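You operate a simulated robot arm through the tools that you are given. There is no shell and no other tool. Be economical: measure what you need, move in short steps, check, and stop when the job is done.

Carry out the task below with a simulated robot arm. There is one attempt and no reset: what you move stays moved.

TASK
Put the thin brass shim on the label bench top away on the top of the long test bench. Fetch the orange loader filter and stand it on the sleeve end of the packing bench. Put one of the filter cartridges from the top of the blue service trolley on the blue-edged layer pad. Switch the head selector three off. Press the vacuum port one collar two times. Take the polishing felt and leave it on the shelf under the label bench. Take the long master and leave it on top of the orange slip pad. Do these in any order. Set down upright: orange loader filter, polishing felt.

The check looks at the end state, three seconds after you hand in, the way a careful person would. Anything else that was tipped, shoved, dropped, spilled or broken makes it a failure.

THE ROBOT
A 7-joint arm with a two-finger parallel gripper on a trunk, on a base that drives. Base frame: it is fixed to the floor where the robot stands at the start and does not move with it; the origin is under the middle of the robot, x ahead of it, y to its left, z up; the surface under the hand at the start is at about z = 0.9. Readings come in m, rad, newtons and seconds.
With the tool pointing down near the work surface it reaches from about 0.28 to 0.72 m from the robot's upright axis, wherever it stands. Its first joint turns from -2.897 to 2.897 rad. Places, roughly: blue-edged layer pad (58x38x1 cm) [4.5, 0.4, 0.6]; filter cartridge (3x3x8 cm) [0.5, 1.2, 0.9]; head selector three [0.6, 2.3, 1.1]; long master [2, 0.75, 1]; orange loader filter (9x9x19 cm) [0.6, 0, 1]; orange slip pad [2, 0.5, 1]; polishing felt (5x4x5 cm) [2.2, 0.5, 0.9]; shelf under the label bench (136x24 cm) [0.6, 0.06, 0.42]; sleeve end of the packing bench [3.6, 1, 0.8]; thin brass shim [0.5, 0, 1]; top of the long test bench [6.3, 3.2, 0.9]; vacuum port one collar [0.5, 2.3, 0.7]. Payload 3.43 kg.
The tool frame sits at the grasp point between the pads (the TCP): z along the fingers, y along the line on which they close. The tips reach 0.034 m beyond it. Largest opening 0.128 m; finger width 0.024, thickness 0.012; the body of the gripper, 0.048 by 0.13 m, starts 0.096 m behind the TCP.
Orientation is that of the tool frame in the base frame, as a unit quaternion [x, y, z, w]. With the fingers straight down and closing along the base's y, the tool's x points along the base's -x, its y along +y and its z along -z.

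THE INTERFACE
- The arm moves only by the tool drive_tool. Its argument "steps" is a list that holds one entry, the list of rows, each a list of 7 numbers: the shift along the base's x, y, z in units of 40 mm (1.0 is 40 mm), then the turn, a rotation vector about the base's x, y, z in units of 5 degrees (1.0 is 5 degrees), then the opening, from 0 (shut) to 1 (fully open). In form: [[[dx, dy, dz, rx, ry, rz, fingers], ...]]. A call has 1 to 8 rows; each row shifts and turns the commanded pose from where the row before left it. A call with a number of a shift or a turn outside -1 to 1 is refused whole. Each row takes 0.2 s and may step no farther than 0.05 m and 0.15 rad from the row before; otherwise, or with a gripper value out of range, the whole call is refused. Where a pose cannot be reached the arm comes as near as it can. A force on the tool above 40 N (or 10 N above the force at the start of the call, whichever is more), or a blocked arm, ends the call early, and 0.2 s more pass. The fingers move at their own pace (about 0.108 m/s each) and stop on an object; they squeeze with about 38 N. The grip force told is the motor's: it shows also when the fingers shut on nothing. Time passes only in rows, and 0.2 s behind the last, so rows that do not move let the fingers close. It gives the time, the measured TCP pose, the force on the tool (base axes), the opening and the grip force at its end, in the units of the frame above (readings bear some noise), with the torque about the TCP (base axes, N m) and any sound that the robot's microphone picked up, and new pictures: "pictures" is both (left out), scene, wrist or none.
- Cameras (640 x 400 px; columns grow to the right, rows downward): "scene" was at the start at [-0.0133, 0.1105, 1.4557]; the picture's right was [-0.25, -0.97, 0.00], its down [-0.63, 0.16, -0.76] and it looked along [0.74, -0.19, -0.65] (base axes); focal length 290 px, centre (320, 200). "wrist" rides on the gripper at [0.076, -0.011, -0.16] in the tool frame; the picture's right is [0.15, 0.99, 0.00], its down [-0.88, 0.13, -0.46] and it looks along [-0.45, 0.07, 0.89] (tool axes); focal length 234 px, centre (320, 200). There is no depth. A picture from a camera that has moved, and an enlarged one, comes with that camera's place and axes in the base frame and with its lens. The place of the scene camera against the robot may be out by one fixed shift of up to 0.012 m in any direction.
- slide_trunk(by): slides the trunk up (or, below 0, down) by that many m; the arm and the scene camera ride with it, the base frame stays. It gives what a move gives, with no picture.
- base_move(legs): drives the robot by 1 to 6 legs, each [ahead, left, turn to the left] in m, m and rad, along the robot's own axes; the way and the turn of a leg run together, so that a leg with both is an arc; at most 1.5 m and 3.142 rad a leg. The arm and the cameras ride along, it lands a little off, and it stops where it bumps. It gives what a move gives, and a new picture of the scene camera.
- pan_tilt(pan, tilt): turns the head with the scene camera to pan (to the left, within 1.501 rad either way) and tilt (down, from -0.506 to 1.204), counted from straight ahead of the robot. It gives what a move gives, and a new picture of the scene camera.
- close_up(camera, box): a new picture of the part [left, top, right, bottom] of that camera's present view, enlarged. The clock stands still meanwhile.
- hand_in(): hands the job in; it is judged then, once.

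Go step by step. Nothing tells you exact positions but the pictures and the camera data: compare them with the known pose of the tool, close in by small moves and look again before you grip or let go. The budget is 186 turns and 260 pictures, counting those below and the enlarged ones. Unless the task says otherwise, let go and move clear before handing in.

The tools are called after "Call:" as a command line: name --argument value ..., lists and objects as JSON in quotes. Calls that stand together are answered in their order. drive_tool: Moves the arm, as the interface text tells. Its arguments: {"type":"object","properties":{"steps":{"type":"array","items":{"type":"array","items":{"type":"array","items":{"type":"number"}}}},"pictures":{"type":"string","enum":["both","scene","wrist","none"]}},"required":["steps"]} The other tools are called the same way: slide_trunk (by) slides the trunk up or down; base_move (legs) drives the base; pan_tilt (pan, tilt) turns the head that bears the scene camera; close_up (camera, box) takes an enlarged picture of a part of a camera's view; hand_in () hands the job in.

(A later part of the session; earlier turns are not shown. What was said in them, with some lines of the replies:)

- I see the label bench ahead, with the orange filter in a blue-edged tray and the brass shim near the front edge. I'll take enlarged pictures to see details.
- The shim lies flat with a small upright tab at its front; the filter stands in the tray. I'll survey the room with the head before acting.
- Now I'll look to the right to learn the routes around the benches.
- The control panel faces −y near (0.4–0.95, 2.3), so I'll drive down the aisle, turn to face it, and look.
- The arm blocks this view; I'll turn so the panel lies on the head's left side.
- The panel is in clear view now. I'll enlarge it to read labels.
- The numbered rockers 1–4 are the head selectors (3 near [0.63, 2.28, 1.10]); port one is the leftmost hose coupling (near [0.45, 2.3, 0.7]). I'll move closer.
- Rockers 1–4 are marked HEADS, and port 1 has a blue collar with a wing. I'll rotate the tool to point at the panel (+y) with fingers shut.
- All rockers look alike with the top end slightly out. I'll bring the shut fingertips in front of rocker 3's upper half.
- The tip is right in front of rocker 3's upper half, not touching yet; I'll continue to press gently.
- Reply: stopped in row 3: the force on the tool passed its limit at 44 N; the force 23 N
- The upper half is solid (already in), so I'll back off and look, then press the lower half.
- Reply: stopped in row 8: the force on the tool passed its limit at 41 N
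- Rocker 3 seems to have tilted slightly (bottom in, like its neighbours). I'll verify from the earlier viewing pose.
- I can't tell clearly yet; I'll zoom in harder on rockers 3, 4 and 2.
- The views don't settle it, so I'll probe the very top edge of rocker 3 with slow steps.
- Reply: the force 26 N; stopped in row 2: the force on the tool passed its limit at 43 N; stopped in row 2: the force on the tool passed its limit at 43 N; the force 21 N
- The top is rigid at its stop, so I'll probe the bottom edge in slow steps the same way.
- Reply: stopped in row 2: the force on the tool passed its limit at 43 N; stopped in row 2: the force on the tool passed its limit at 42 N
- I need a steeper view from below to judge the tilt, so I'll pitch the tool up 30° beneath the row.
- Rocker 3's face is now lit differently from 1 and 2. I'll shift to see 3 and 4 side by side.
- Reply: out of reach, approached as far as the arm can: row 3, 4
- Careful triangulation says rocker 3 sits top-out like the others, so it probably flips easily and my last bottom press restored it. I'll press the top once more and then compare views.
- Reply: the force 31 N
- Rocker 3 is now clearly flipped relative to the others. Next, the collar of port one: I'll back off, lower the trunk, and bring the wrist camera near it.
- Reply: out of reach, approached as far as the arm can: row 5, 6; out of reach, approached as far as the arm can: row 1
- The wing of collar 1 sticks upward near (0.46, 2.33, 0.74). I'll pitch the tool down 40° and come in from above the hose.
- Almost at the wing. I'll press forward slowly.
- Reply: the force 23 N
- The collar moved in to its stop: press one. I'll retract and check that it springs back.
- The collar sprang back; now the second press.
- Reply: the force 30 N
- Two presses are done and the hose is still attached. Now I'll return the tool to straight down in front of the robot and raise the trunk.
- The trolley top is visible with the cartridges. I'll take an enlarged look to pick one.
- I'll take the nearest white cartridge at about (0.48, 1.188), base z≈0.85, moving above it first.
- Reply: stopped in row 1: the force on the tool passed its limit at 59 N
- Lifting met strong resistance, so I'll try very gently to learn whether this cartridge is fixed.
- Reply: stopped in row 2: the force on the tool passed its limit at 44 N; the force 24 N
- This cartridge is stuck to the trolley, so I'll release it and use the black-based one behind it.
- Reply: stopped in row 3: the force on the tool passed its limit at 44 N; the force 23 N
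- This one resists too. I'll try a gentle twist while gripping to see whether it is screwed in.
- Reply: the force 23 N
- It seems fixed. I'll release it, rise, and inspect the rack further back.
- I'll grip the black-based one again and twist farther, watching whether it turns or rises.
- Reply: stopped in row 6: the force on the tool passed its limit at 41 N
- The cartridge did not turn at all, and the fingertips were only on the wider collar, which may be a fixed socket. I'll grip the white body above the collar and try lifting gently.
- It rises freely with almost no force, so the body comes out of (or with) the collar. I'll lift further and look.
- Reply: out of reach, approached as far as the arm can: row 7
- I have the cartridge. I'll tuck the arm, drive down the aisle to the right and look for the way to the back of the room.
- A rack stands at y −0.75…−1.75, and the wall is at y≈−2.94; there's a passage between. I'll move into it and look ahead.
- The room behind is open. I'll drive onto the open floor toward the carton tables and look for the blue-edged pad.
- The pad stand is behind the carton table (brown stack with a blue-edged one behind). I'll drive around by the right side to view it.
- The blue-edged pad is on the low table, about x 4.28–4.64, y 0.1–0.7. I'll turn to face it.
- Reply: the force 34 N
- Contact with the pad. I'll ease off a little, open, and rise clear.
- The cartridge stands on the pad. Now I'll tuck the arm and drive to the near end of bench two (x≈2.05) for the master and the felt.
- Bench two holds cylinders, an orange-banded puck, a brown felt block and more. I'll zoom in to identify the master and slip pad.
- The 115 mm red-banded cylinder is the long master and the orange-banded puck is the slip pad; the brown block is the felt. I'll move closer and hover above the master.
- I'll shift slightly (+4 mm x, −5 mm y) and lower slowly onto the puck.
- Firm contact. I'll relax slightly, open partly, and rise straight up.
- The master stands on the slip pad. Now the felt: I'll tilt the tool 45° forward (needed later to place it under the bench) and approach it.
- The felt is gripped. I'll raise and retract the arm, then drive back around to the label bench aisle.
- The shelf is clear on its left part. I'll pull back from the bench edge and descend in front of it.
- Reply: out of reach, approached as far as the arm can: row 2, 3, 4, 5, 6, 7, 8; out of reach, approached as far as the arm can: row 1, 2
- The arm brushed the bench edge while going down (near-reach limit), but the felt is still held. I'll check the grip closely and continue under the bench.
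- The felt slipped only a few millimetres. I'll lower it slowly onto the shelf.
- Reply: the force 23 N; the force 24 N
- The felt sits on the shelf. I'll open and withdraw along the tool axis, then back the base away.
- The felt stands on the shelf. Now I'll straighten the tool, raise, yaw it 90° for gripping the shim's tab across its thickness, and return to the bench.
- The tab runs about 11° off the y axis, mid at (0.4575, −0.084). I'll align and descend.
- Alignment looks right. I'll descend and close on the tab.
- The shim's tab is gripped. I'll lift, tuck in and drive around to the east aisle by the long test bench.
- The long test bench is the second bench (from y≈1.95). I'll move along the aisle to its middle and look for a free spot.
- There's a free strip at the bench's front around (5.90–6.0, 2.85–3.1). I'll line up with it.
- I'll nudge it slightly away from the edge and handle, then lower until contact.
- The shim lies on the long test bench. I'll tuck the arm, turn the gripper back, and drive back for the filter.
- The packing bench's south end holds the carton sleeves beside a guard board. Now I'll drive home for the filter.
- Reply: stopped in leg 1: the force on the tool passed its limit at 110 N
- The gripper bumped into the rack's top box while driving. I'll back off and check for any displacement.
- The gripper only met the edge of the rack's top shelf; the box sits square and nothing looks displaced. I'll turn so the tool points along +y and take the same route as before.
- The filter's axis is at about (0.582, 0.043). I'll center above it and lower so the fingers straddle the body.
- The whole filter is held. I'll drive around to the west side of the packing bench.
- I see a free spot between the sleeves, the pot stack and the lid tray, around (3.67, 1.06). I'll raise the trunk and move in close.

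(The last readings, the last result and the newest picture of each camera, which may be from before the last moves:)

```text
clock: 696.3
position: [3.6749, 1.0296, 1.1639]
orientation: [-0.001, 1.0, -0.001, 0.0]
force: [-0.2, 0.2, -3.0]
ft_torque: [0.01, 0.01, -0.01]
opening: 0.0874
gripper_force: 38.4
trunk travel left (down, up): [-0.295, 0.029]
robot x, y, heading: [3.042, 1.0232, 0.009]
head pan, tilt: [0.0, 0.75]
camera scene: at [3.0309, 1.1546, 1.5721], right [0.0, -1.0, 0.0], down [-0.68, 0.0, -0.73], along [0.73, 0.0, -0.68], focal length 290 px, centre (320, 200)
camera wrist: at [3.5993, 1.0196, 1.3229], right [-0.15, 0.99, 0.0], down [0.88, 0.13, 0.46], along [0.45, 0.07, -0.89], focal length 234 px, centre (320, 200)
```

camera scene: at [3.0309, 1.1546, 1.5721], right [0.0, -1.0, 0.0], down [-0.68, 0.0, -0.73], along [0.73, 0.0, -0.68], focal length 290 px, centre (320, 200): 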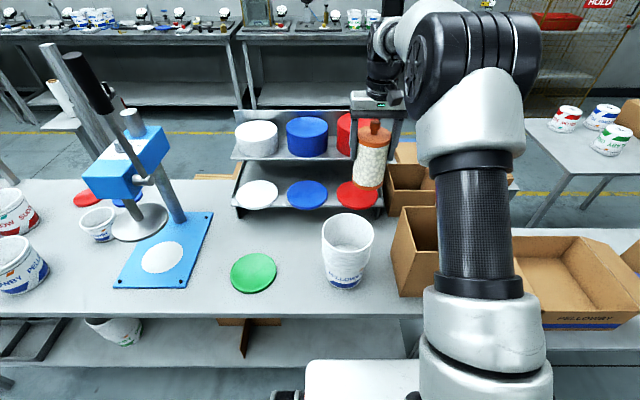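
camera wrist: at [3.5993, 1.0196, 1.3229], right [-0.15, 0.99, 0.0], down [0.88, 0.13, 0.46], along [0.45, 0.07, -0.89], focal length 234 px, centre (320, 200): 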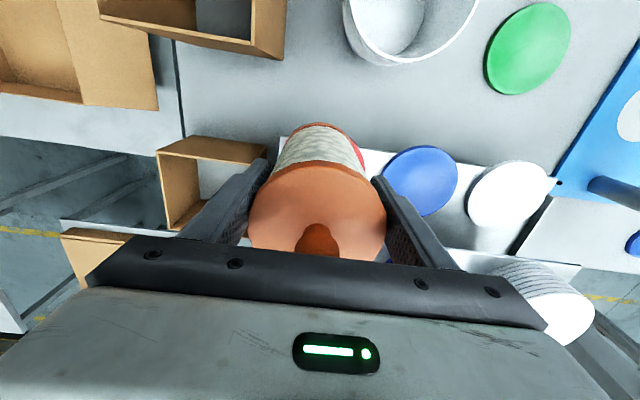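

I'll shift slightly toward the bench's middle gap (x≈3.657, y≈1.048) and lower.

Call:
drive_tool --steps '[[[-0.45, 0.45, 0, 0, 0, 0, 0], [0, 0, -0.9, 0, 0, 0, 0], [0, 0, -0.9, 0, 0, 0, 0], [0, 0, -0.9, 0, 0, 0, 0], [0, 0, -0.9, 0, 0, 0, 0], [0, 0, -0.7, 0, 0, 0, 0], [0, 0, 0, 0, 0, 0, 0]]]' --pictures "both"

Call:
close_up --camera "scene" --box '[300, 120, 440, 300]'

```text
clock: 697.4
position: [3.6604, 1.0484, 1.0628]
orientation: [-0.002, 1.0, 0.0, 0.011]
force: [-5.8, 0.7, 20.9]
ft_torque: [0.27, -0.07, 0.04]
opening: 0.0865
gripper_force: 38.1
trunk travel left (down, up): [-0.295, 0.029]
robot x, y, heading: [3.0464, 1.0208, 0.009]
head pan, tilt: [0.0, 0.75]
stopped in row 5: the force on the tool passed its limit at 79 N (the readings are from after the stop); the commanded pose is now the measured one
camera scene: at [3.0292, 1.1546, 1.5724], right [0.0, -1.0, 0.0], down [-0.68, 0.0, -0.73], along [0.73, 0.0, -0.68], focal length 290 px, centre (320, 200)
camera wrist: at [3.5817, 1.0376, 1.2197], right [-0.15, 0.99, 0.0], down [0.87, 0.13, 0.48], along [0.47, 0.07, -0.88], focal length 234 px, centre (320, 200)
```

scene: 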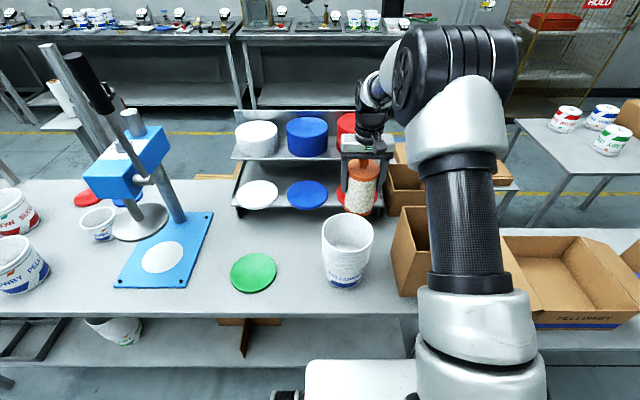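
wrist: 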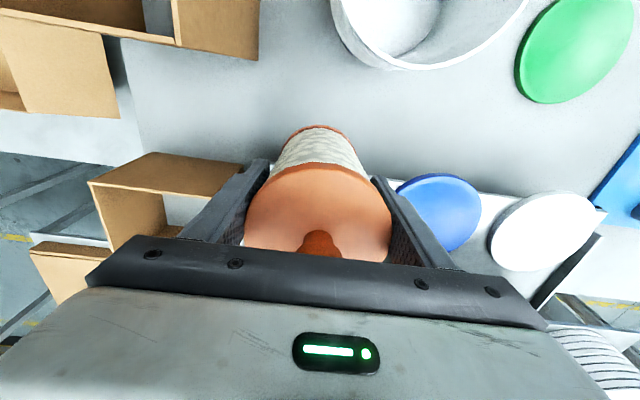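

```text
2.22 times, centred on (370, 210) of scene
camera zoom: at [3.0292, 1.1546, 1.5724], right [0.0, -1.0, 0.0], down [-0.68, 0.0, -0.73], along [0.73, 0.0, -0.68], focal length 645 px, centre (209, 178)
```

zoom: 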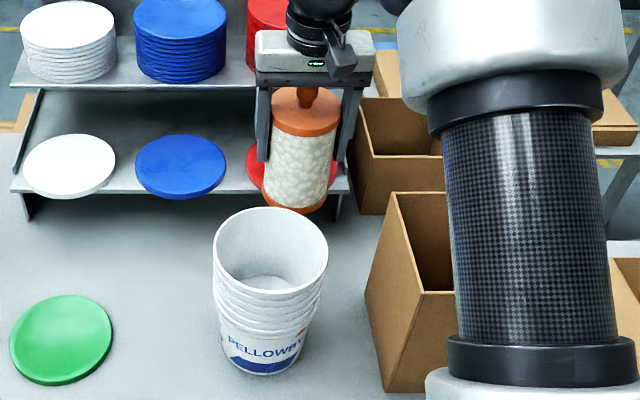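

The filter touched the raised lid tray (its shelf is higher than I assumed). I'll lift straight up and inspect.

Call:
drive_tool --steps '[[[0, 0, 0.3, 0, 0, 0, 0], [0, 0, 0.9, 0, 0, 0, 0], [0, 0, 0.9, 0, 0, 0, 0], [-0.9, 0, 0.6, 0, 0, 0, 0], [-0.9, 0, 0, 0, 0, 0, 0], [-0.9, 0.0, 0, 0, 0, 0, 0], [0, 0, 0, 0, 0, 0, 0]]]' --pictures "none"

Call:
close_up --camera "scene" --box '[220, 90, 460, 300]'

Call:
close_up --camera "wrist" --box '[160, 60, 480, 280]'

```text
clock: 699.0
position: [3.5509, 1.0477, 1.1641]
orientation: [-0.002, 1.0, -0.001, 0.007]
force: [0.4, 0.3, -0.8]
ft_torque: [-0.02, -0.02, 0.0]
opening: 0.087
gripper_force: 38.3
trunk travel left (down, up): [-0.295, 0.029]
robot x, y, heading: [3.0421, 1.0232, 0.003]
head pan, tilt: [0.0, 0.75]
```

```text
1.90 times, centred on (340, 195) of scene
camera zoom: at [3.0308, 1.1546, 1.5721], right [0.0, -1.0, 0.0], down [-0.68, 0.0, -0.73], along [0.73, 0.0, -0.68], focal length 553 px, centre (282, 210)
```

zoom: 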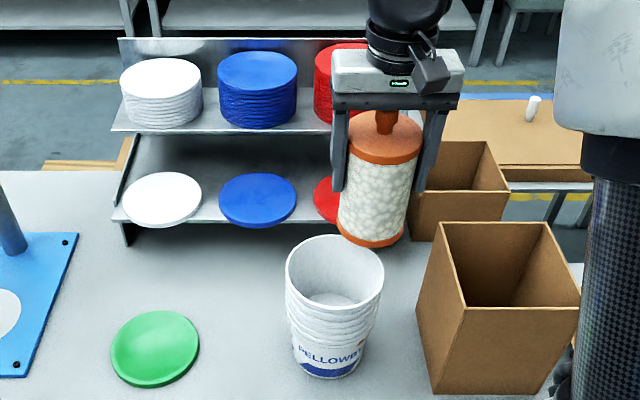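

```text
1.82 times, centred on (320, 170) of wrist
camera zoom: at [3.4734, 1.0374, 1.3233], right [-0.15, 0.99, 0.0], down [0.87, 0.13, 0.47], along [0.46, 0.07, -0.88], focal length 426 px, centre (320, 254)
```

zoom: 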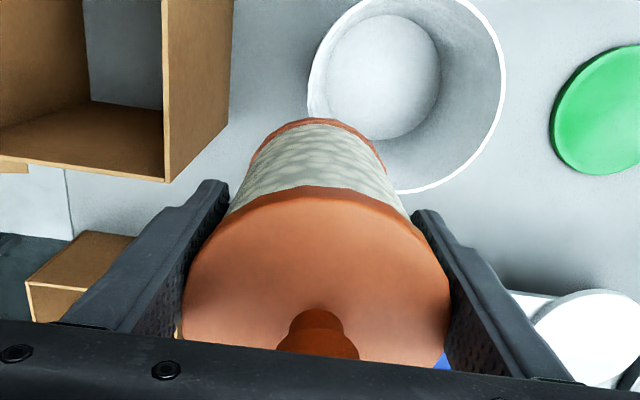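

Clearer now: the lid shelf is at z≈0.95 with its front at x≈3.66. I'll use the open bench patch beside the pot stack at about (3.603, 1.205) instead.

Call:
drive_tool --steps '[[[0, 0, 0.9, 0, 0.16, 0, 0], [0.2, 0.9, 0, 0, 0, 0, 0], [0.3, 0.9, 0, 0, 0, 0, 0], [0.4, 0.9, 0, 0, 0, 0, 0], [0.4, 0.9, 0, 0, 0, 0, 0], [0, 0.33, 0, 0, 0, 0, 0], [0, 0, 0, 0, 0, 0, 0]]]' --pictures "wrist"

Call:
close_up --camera "scene" --box '[220, 90, 460, 300]'

```text
clock: 700.6
position: [3.6052, 1.2059, 1.201]
orientation: [-0.002, 1.0, 0.0, 0.0]
force: [-0.7, 0.8, -0.7]
ft_torque: [0.0, 0.02, -0.03]
opening: 0.0868
gripper_force: 37.9
trunk travel left (down, up): [-0.295, 0.029]
robot x, y, heading: [3.0409, 1.0213, 0.003]
head pan, tilt: [0.0, 0.75]
camera wrist: at [3.5292, 1.1957, 1.3598], right [-0.15, 0.99, 0.0], down [0.88, 0.13, 0.46], along [0.45, 0.07, -0.89], focal length 234 px, centre (320, 200)
```

wrist: 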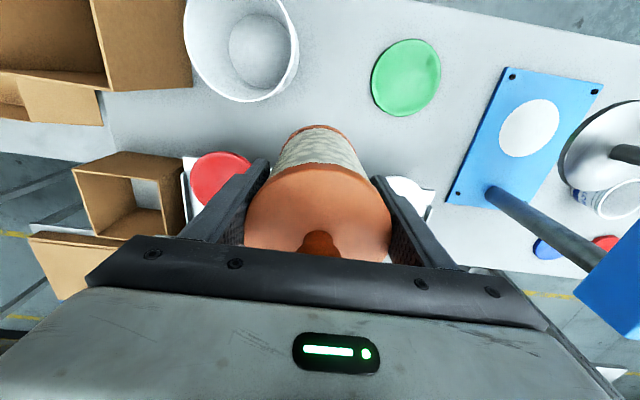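

```text
1.90 times, centred on (340, 195) of scene
camera zoom: at [3.0309, 1.1546, 1.5721], right [0.0, -1.0, 0.0], down [-0.68, 0.0, -0.73], along [0.73, 0.0, -0.68], focal length 553 px, centre (282, 210)
```

zoom: 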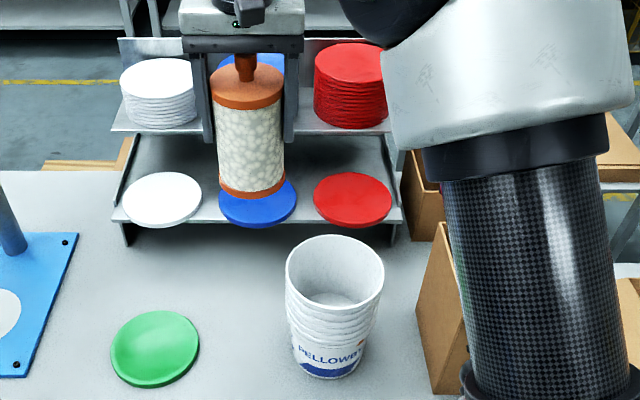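

The red lid is undisturbed, in line with the others. Lowering the filter onto the open patch now, in two stages.

Call:
drive_tool --steps '[[[-0.05, 0, -0.9, 0, 0, 0, 0], [0, 0, -0.9, 0, 0, 0, 0], [0, 0, -0.9, 0, 0, 0, 0], [0, 0, -0.9, 0, 0, 0, 0], [0, 0, -0.6, 0, 0, 0, 0], [0, 0, 0, 0, 0, 0, 0]]]' --pictures "none"

Call:
close_up --camera "scene" --box '[220, 90, 460, 300]'

Call:
close_up --camera "wrist" --box '[160, 40, 480, 260]'

```text
clock: 702.0
position: [3.6021, 1.2055, 1.0338]
orientation: [-0.002, 1.0, 0.0, 0.0]
force: [-0.3, -0.5, -2.3]
ft_torque: [0.01, 0.03, 0.0]
opening: 0.0869
gripper_force: 37.5
trunk travel left (down, up): [-0.295, 0.029]
robot x, y, heading: [3.048, 1.0243, 0.007]
head pan, tilt: [0.0, 0.75]
```

```text
1.90 times, centred on (340, 195) of scene
camera zoom: at [3.031, 1.1546, 1.5721], right [0.0, -1.0, 0.0], down [-0.68, 0.0, -0.73], along [0.73, 0.0, -0.68], focal length 553 px, centre (282, 210)
```

zoom: 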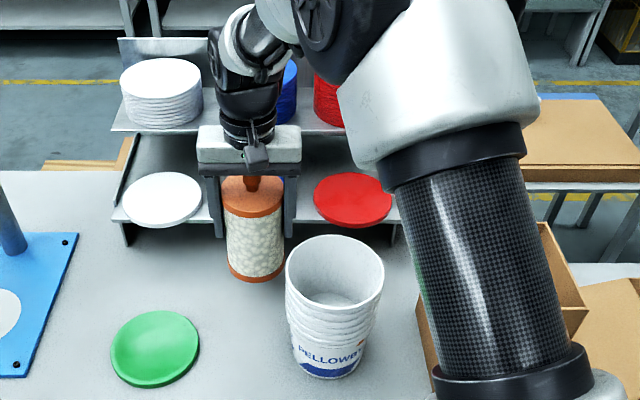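

```text
1.82 times, centred on (320, 150) of wrist
camera zoom: at [3.5266, 1.195, 1.1929], right [-0.15, 0.99, 0.0], down [0.88, 0.13, 0.46], along [0.45, 0.07, -0.89], focal length 426 px, centre (320, 291)
```

zoom: 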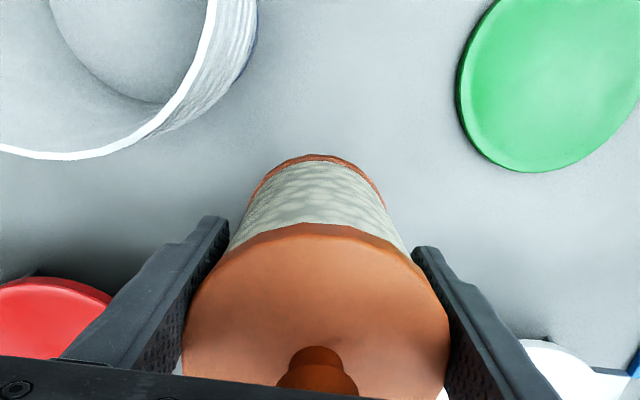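

Call:
drive_tool --steps '[[[0, 0, -0.6, 0, 0, 0, 0], [0, 0, -0.6, 0, 0, 0, 0], [0, 0, -0.6, 0, 0, 0, 0], [0, 0, -0.5, 0, 0, 0, 0], [0, 0, -0.3, 0, 0, 0, 0], [0, 0, 0, 0, 0, 0, 0]]]' --pictures "none"

Call:
close_up --camera "scene" --box '[220, 90, 460, 300]'

```text
clock: 703.0
position: [3.6053, 1.2046, 0.9548]
orientation: [-0.001, 1.0, 0.002, 0.007]
force: [-3.0, -2.0, 16.5]
ft_torque: [-0.46, 0.62, -0.12]
opening: 0.0864
gripper_force: 38.1
trunk travel left (down, up): [-0.295, 0.029]
robot x, y, heading: [3.0426, 1.024, 0.001]
head pan, tilt: [0.0, 0.75]
stopped in row 5: the force on the tool passed its limit at 50 N (the readings are from after the stop); the commanded pose is now the measured one
```

```text
1.90 times, centred on (340, 195) of scene
camera zoom: at [3.0297, 1.1543, 1.5725], right [0.0, -1.0, 0.0], down [-0.68, 0.0, -0.73], along [0.73, 0.0, -0.68], focal length 553 px, centre (282, 210)
```

zoom: 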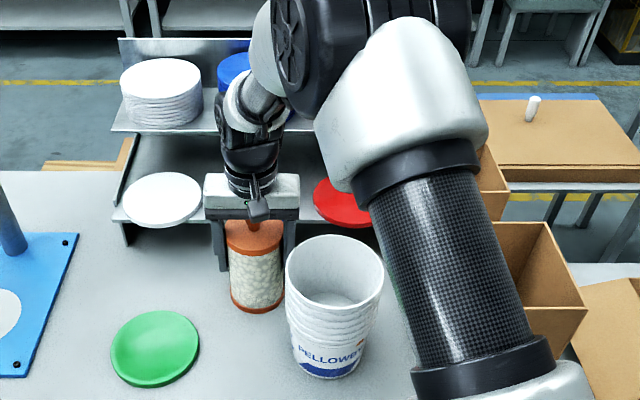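

The filter is on the bench. I'll ease and open slowly, then rise straight up.

Call:
drive_tool --steps '[[[0, 0, 0.04, 0, 0, 0, 0], [0, 0, 0, 0, 0, 0, 0.75], [0, 0, 0, 0, 0, 0, 0.8], [0, 0, 0, 0, 0, 0, 0.82], [0, 0, 0, 0, 0, 0, 0.82]]]' --pictures "wrist"

Call:
drive_tool --steps '[[[0, 0, 0.3, 0, 0, 0, 0.82], [0, 0, 0.7, 0, 0, 0, 0.82], [0, 0, 0.9, 0, 0, 0, 0.82], [0, 0, 0.9, 0, 0, 0, 0.82], [0, 0, 0.9, 0, 0, 0, 0.82], [0, 0, 0.9, 0, 0, 0, 0.82], [0, 0, 0.9, 0, 0, 0, 0.82], [0, 0, 0.9, 0, 0, 0, 0.82]]]' --pictures "scene"

```text
clock: 704.2
position: [3.6054, 1.2064, 0.9526]
orientation: [-0.001, 1.0, 0.001, 0.006]
force: [-0.6, 0.1, 0.5]
ft_torque: [0.02, 0.01, -0.03]
opening: 0.1056
gripper_force: 0.0
trunk travel left (down, up): [-0.295, 0.029]
robot x, y, heading: [3.0422, 1.0211, 0.003]
head pan, tilt: [0.0, 0.75]
camera wrist: at [3.5287, 1.1949, 1.1106], right [-0.15, 0.99, 0.0], down [0.88, 0.13, 0.47], along [0.46, 0.07, -0.88], focal length 234 px, centre (320, 200)
```

wrist: 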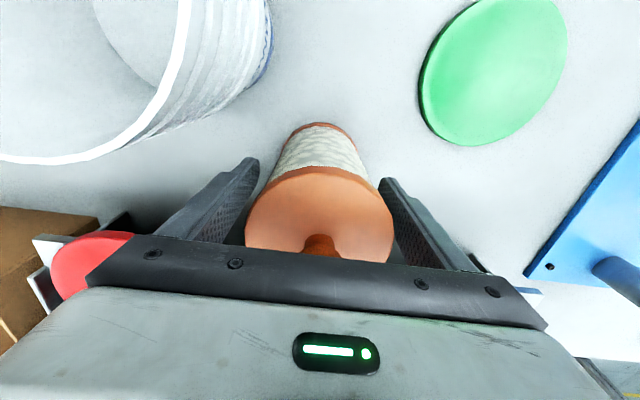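

```text
clock: 706.0
position: [3.6072, 1.2047, 1.209]
orientation: [-0.001, 1.0, 0.002, 0.005]
force: [0.3, 0.1, 0.3]
ft_torque: [0.0, 0.0, 0.01]
opening: 0.1049
gripper_force: 0.1
trunk travel left (down, up): [-0.295, 0.029]
robot x, y, heading: [3.045, 1.0196, -0.001]
head pan, tilt: [0.0, 0.75]
camera scene: at [3.0309, 1.1546, 1.5721], right [0.0, -1.0, 0.0], down [-0.68, 0.0, -0.73], along [0.73, 0.0, -0.68], focal length 290 px, centre (320, 200)
```

scene: 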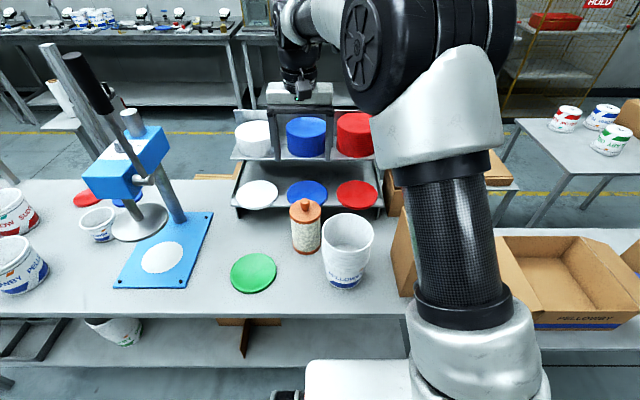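

The filter stands upright, but to be clearly at the sleeve end I'd like it nearer y≈1.04, in the gap between sleeve, pots and lid tray (all clearances ≈2 cm). I'll regrip it and lift.

Call:
drive_tool --steps '[[[-0.03, 0.02, -0.9, 0, -0.1, 0, 0.85], [0, 0, -0.9, 0, 0, 0, 0.85], [0, 0, -0.9, 0, 0, 0, 0.85], [0, 0, -0.9, 0, 0, 0, 0.85], [0, 0, -0.9, 0, 0, 0, 0.85], [0, 0, -0.9, 0, 0, 0, 0.85], [0, 0, -0.7, 0, 0, 0, 0.85], [0, 0, -0.2, 0, 0, 0, 0.85]]]' --pictures "none"

Call:
drive_tool --steps '[[[0, 0, 0, 0, 0, 0, 0], [0, 0, 0, 0, 0, 0, 0], [0, 0, 0, 0, 0, 0, 0], [0, 0, 0.3, 0, 0, 0, 0], [0, 0, 0.7, 0, 0, 0, 0], [0, 0, 0.9, 0, 0, 0, 0], [0, 0, 0.9, 0, 0, 0, 0], [0, 0, 0.9, 0, 0, 0, 0]]]' --pictures "none"

```text
clock: 707.8
position: [3.6039, 1.206, 0.9562]
orientation: [-0.001, 1.0, 0.001, 0.011]
force: [-0.2, -0.1, 0.2]
ft_torque: [-0.02, 0.02, 0.02]
opening: 0.109
gripper_force: 0.0
trunk travel left (down, up): [-0.295, 0.029]
robot x, y, heading: [3.044, 1.0217, 0.002]
head pan, tilt: [0.0, 0.75]
```

```text
clock: 709.6
position: [3.6048, 1.2057, 1.1041]
orientation: [-0.001, 1.0, 0.003, 0.011]
force: [-1.0, -0.4, -2.1]
ft_torque: [0.01, 0.03, -0.01]
opening: 0.0865
gripper_force: 37.8
trunk travel left (down, up): [-0.295, 0.029]
robot x, y, heading: [3.0434, 1.0248, -0.002]
head pan, tilt: [0.0, 0.75]
```

Call:
drive_tool --steps '[[[0, 0, 0.9, 0, 0, 0, 0], [0, 0, 0.9, 0, 0, 0, 0], [0, 0, 0.9, 0, 0, 0, 0], [0, -0.9, 0, 0, 0, 0, 0], [0, -0.9, 0, 0, 0, 0, 0], [0, -0.9, 0, 0, 0, 0, 0], [0.13, -0.9, 0, 0, 0, 0, 0], [0, -0.54, 0, 0, 0, 0, 0]]]' --pictures "none"

Call:
drive_tool --steps '[[[0, 0, 0, 0, 0, 0, 0], [0, 0, -0.9, 0, 0, 0, 0], [0, 0, -0.9, 0, 0, 0, 0], [0, 0, -0.2, 0, 0, 0, 0], [0, 0, 0, 0, 0, 0, 0]]]' --pictures "both"

```text
clock: 711.4
position: [3.6098, 1.0418, 1.2119]
orientation: [-0.001, 1.0, 0.002, 0.011]
force: [0.2, 0.4, -1.7]
ft_torque: [-0.02, 0.01, 0.02]
opening: 0.0866
gripper_force: 37.7
trunk travel left (down, up): [-0.295, 0.029]
robot x, y, heading: [3.0455, 1.0249, 0.002]
head pan, tilt: [0.0, 0.75]
```

```text
clock: 712.6
position: [3.6098, 1.0418, 1.1314]
orientation: [-0.001, 1.0, 0.003, 0.011]
force: [0.3, 0.1, -0.7]
ft_torque: [-0.03, -0.01, 0.01]
opening: 0.0863
gripper_force: 37.9
trunk travel left (down, up): [-0.295, 0.029]
robot x, y, heading: [3.0446, 1.0223, 0.004]
head pan, tilt: [0.0, 0.75]
camera scene: at [3.031, 1.1546, 1.5721], right [0.0, -1.0, 0.0], down [-0.68, 0.0, -0.73], along [0.73, 0.0, -0.68], focal length 290 px, centre (320, 200)
camera wrist: at [3.5317, 1.0305, 1.2891], right [-0.15, 0.99, 0.0], down [0.87, 0.13, 0.47], along [0.47, 0.07, -0.88], focal length 234 px, centre (320, 200)
```

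scene: 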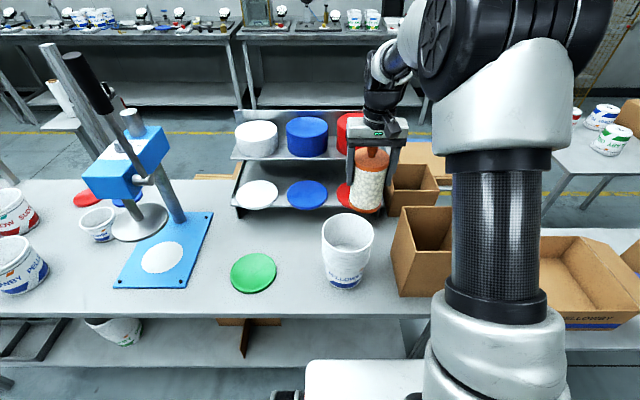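
wrist: 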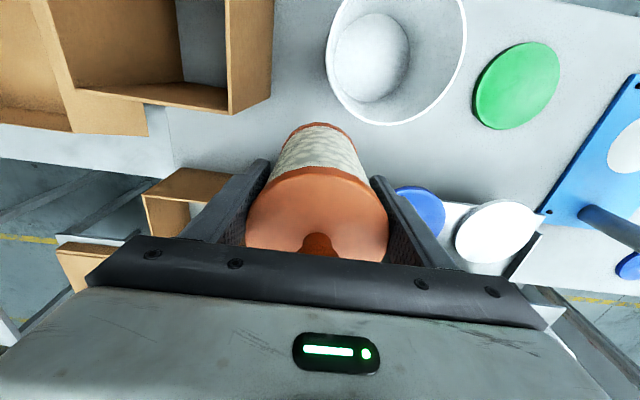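

Geometry checks out. I'll nudge 8 mm in −y and lower in small steps.

Call:
drive_tool --steps '[[[0, -0.2, 0, 0, 0, 0, 0], [0, 0, -0.5, 0, 0, 0, 0], [0, 0, -0.5, 0, 0, 0, 0], [0, 0, -0.5, 0, 0, 0, 0], [0, 0, -0.5, 0, 0, 0, 0], [0, 0, -0.5, 0, 0, 0, 0], [0, 0, 0, 0, 0, 0, 0]]]' --pictures "none"

Call:
close_up --camera "scene" --box '[260, 120, 440, 300]'

```text
clock: 714.2
position: [3.6096, 1.0332, 1.0322]
orientation: [-0.001, 1.0, 0.001, 0.011]
force: [0.6, 0.1, -2.1]
ft_torque: [-0.02, 0.01, 0.0]
opening: 0.0867
gripper_force: 38.1
trunk travel left (down, up): [-0.295, 0.029]
robot x, y, heading: [3.0445, 1.0233, 0.001]
head pan, tilt: [0.0, 0.75]
```

```text
2.22 times, centred on (350, 210) of scene
camera zoom: at [3.0311, 1.1546, 1.5721], right [0.0, -1.0, 0.0], down [-0.68, 0.0, -0.73], along [0.73, 0.0, -0.68], focal length 645 px, centre (253, 178)
```

zoom: 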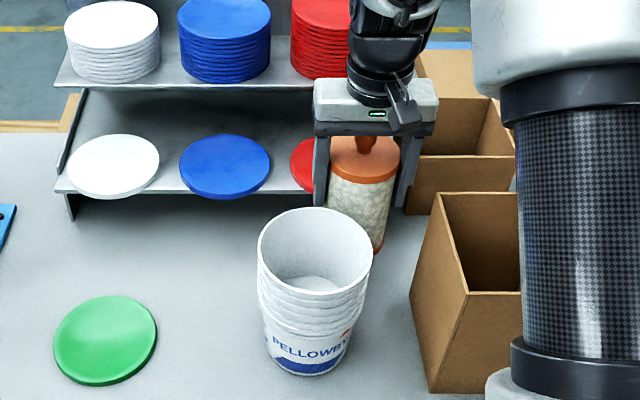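

Call:
drive_tool --steps '[[[0, 0, -0.4, 0, 0, 0, 0], [0, 0, -0.4, 0, 0, 0, 0], [0, 0, -0.4, 0, 0, 0, 0], [0, 0, -0.35, 0, 0, 0, 0], [0, 0, -0.1, 0, 0, 0, 0], [0, 0, -0.1, 0, 0, 0, 0], [0, 0, 0, 0, 0, 0, 0]]]' --pictures "none"

Call:
drive_tool --steps '[[[0, 0, -0.08, 0, 0, 0, 0], [0, 0, -0.05, 0, 0, 0, 0]]]' --pictures "none"

```text
clock: 715.8
position: [3.6096, 1.0332, 0.9619]
orientation: [-0.001, 1.0, 0.002, 0.01]
force: [-0.2, 0.4, -1.5]
ft_torque: [-0.02, 0.02, -0.02]
opening: 0.0863
gripper_force: 38.4
trunk travel left (down, up): [-0.295, 0.029]
robot x, y, heading: [3.0441, 1.0233, 0.002]
head pan, tilt: [0.0, 0.75]
```

```text
clock: 716.4
position: [3.6105, 1.0316, 0.9583]
orientation: [-0.002, 1.0, 0.001, 0.01]
force: [-0.6, 0.0, -1.8]
ft_torque: [0.01, 0.03, 0.04]
opening: 0.0864
gripper_force: 37.9
trunk travel left (down, up): [-0.295, 0.029]
robot x, y, heading: [3.0451, 1.0202, -0.001]
head pan, tilt: [0.0, 0.75]
```

Call:
drive_tool --steps '[[[0, 0, -0.06, 0, 0, 0, 0], [0, 0, -0.05, 0, 0, 0, 0]]]' --pictures "none"

Call:
drive_tool --steps '[[[0, 0, -0.04, 0, 0, 0, 0], [0, 0, 0, 0, 0, 0, 0]]]' --pictures "none"

```text
clock: 717.0
position: [3.6097, 1.0342, 0.9565]
orientation: [-0.001, 1.0, 0.002, 0.013]
force: [-3.5, 0.9, 21.5]
ft_torque: [-0.6, 0.71, -0.18]
opening: 0.0866
gripper_force: 38.0
trunk travel left (down, up): [-0.295, 0.029]
robot x, y, heading: [3.0422, 1.0238, 0.005]
head pan, tilt: [0.0, 0.75]
```

```text
clock: 717.6
position: [3.6103, 1.0342, 0.9525]
orientation: [-0.001, 1.0, 0.002, 0.013]
force: [-1.3, 1.9, 31.5]
ft_torque: [-0.45, 0.25, -0.15]
opening: 0.0867
gripper_force: 37.8
trunk travel left (down, up): [-0.295, 0.029]
robot x, y, heading: [3.0418, 1.0217, 0.007]
head pan, tilt: [0.0, 0.75]
```

It's on the bench. I'll ease, open just enough, and rise straight up.

Call:
drive_tool --steps '[[[0, 0, 0.1, 0, 0, 0, 0], [0, 0, 0, 0, 0, 0, 0.74], [0, 0, 0, 0, 0, 0, 0.78], [0, 0, 0, 0, 0, 0, 0.78], [0, 0, 0.3, 0, 0, 0, 0.78], [0, 0, 0.5, 0, 0, 0, 0.78], [0, 0, 0.7, 0, 0, 0, 0.78], [0, 0, 0.9, 0, 0, 0, 0.78]]]' --pictures "none"

Call:
drive_tool --steps '[[[0, 0, 0.9, 0, 0, 0, 0.78], [0, 0, 0.9, 0, 0, 0, 0.78], [0, 0, 0.9, 0, 0, 0, 0.78], [0, 0, 0.9, 0, 0, 0, 0.78], [0, 0, 0.9, 0, 0, 0, 0.78], [-0.9, 0, 0, 0, 0, 0, 0.78], [-0.9, 0, 0, 0, 0, 0, 0.78], [-0.9, 0, 0, 0, 0, 0, 0.78]]]' --pictures "scene"

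Call:
close_up --camera "scene" --box '[220, 100, 460, 310]'

```text
clock: 719.4
position: [3.6087, 1.0333, 1.0532]
orientation: [-0.001, 1.0, 0.003, 0.011]
force: [-0.4, -0.3, 0.0]
ft_torque: [-0.02, 0.0, -0.01]
opening: 0.0996
gripper_force: 0.1
trunk travel left (down, up): [-0.295, 0.029]
robot x, y, heading: [3.0419, 1.0249, 0.002]
head pan, tilt: [0.0, 0.75]
```

```text
clock: 721.2
position: [3.5006, 1.0333, 1.2333]
orientation: [-0.001, 1.0, 0.002, 0.01]
force: [-0.5, -0.6, -0.6]
ft_torque: [-0.04, -0.03, 0.02]
opening: 0.0997
gripper_force: 0.1
trunk travel left (down, up): [-0.295, 0.029]
robot x, y, heading: [3.0447, 1.0231, -0.001]
head pan, tilt: [0.0, 0.75]
camera scene: at [3.0306, 1.1546, 1.5721], right [0.0, -1.0, 0.0], down [-0.68, 0.0, -0.73], along [0.73, 0.0, -0.68], focal length 290 px, centre (320, 200)
```

scene: 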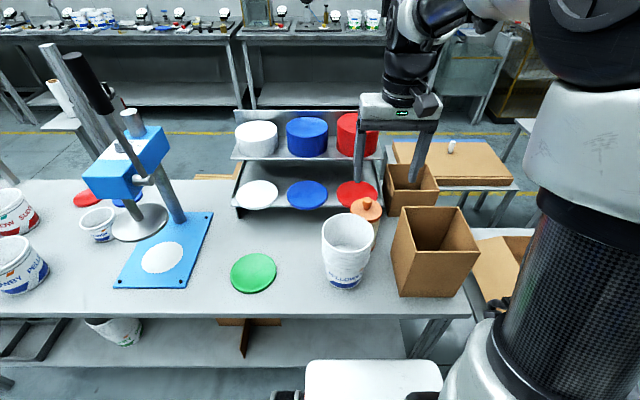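

```text
1.90 times, centred on (340, 205) of scene
camera zoom: at [3.0306, 1.1546, 1.5721], right [0.0, -1.0, 0.0], down [-0.68, 0.0, -0.73], along [0.73, 0.0, -0.68], focal length 553 px, centre (282, 190)
```

zoom: 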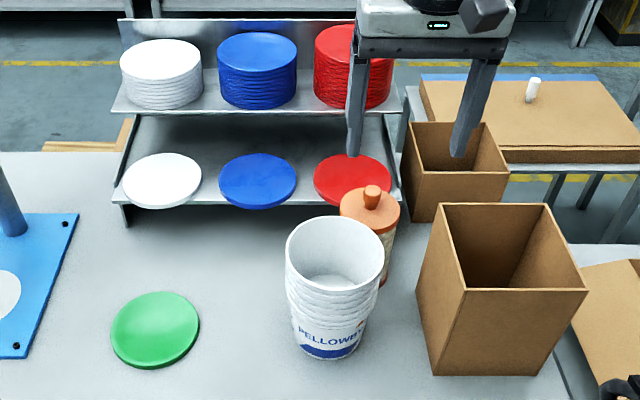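

The filter stands upright among the sleeves, nothing around it was displaced, and the gripper is clear. All seven jobs are done, so I'm handing in.

Call:
hand_in

```text
The job is handed in.
```

I finished all seven jobs and handed in; two outcomes rest on my judgement, and the arm bumped a few things along the way.

- **Brass shim:** it lies flat on top of the long test bench.
- **Orange loader filter:** it stands upright at the sleeve end of the packing bench, between the sleeves, the pots and the lid tray.
- **Filter cartridge:** it stands on the blue-edged layer pad. I took the white body of the black-based cartridge; its black collar is fixed to the trolley and stayed there.
- **Head selector three:** it is now flipped to the opposite position from where it started. I took the starting position to be on; the panel has no on/off marking to confirm it.
- **Vacuum port one collar:** I pressed it to its stop twice, and the hose stayed attached.
- **Polishing felt:** it is on the shelf under the label bench and looked upright.
- **Long master:** I took it to be the 115 mm cylinder with the red band, and it stands on top of the orange puck, which I took to be the slip pad.

**Bumps on the way:**
- The gripper hit the edge of the rack's top shelf at about 110 N.
- The filter pressed on the lid tray at about 79 N.
- The arm brushed the label bench edge while I was lowering the felt.

I saw nothing displaced in the pictures I took afterwards.
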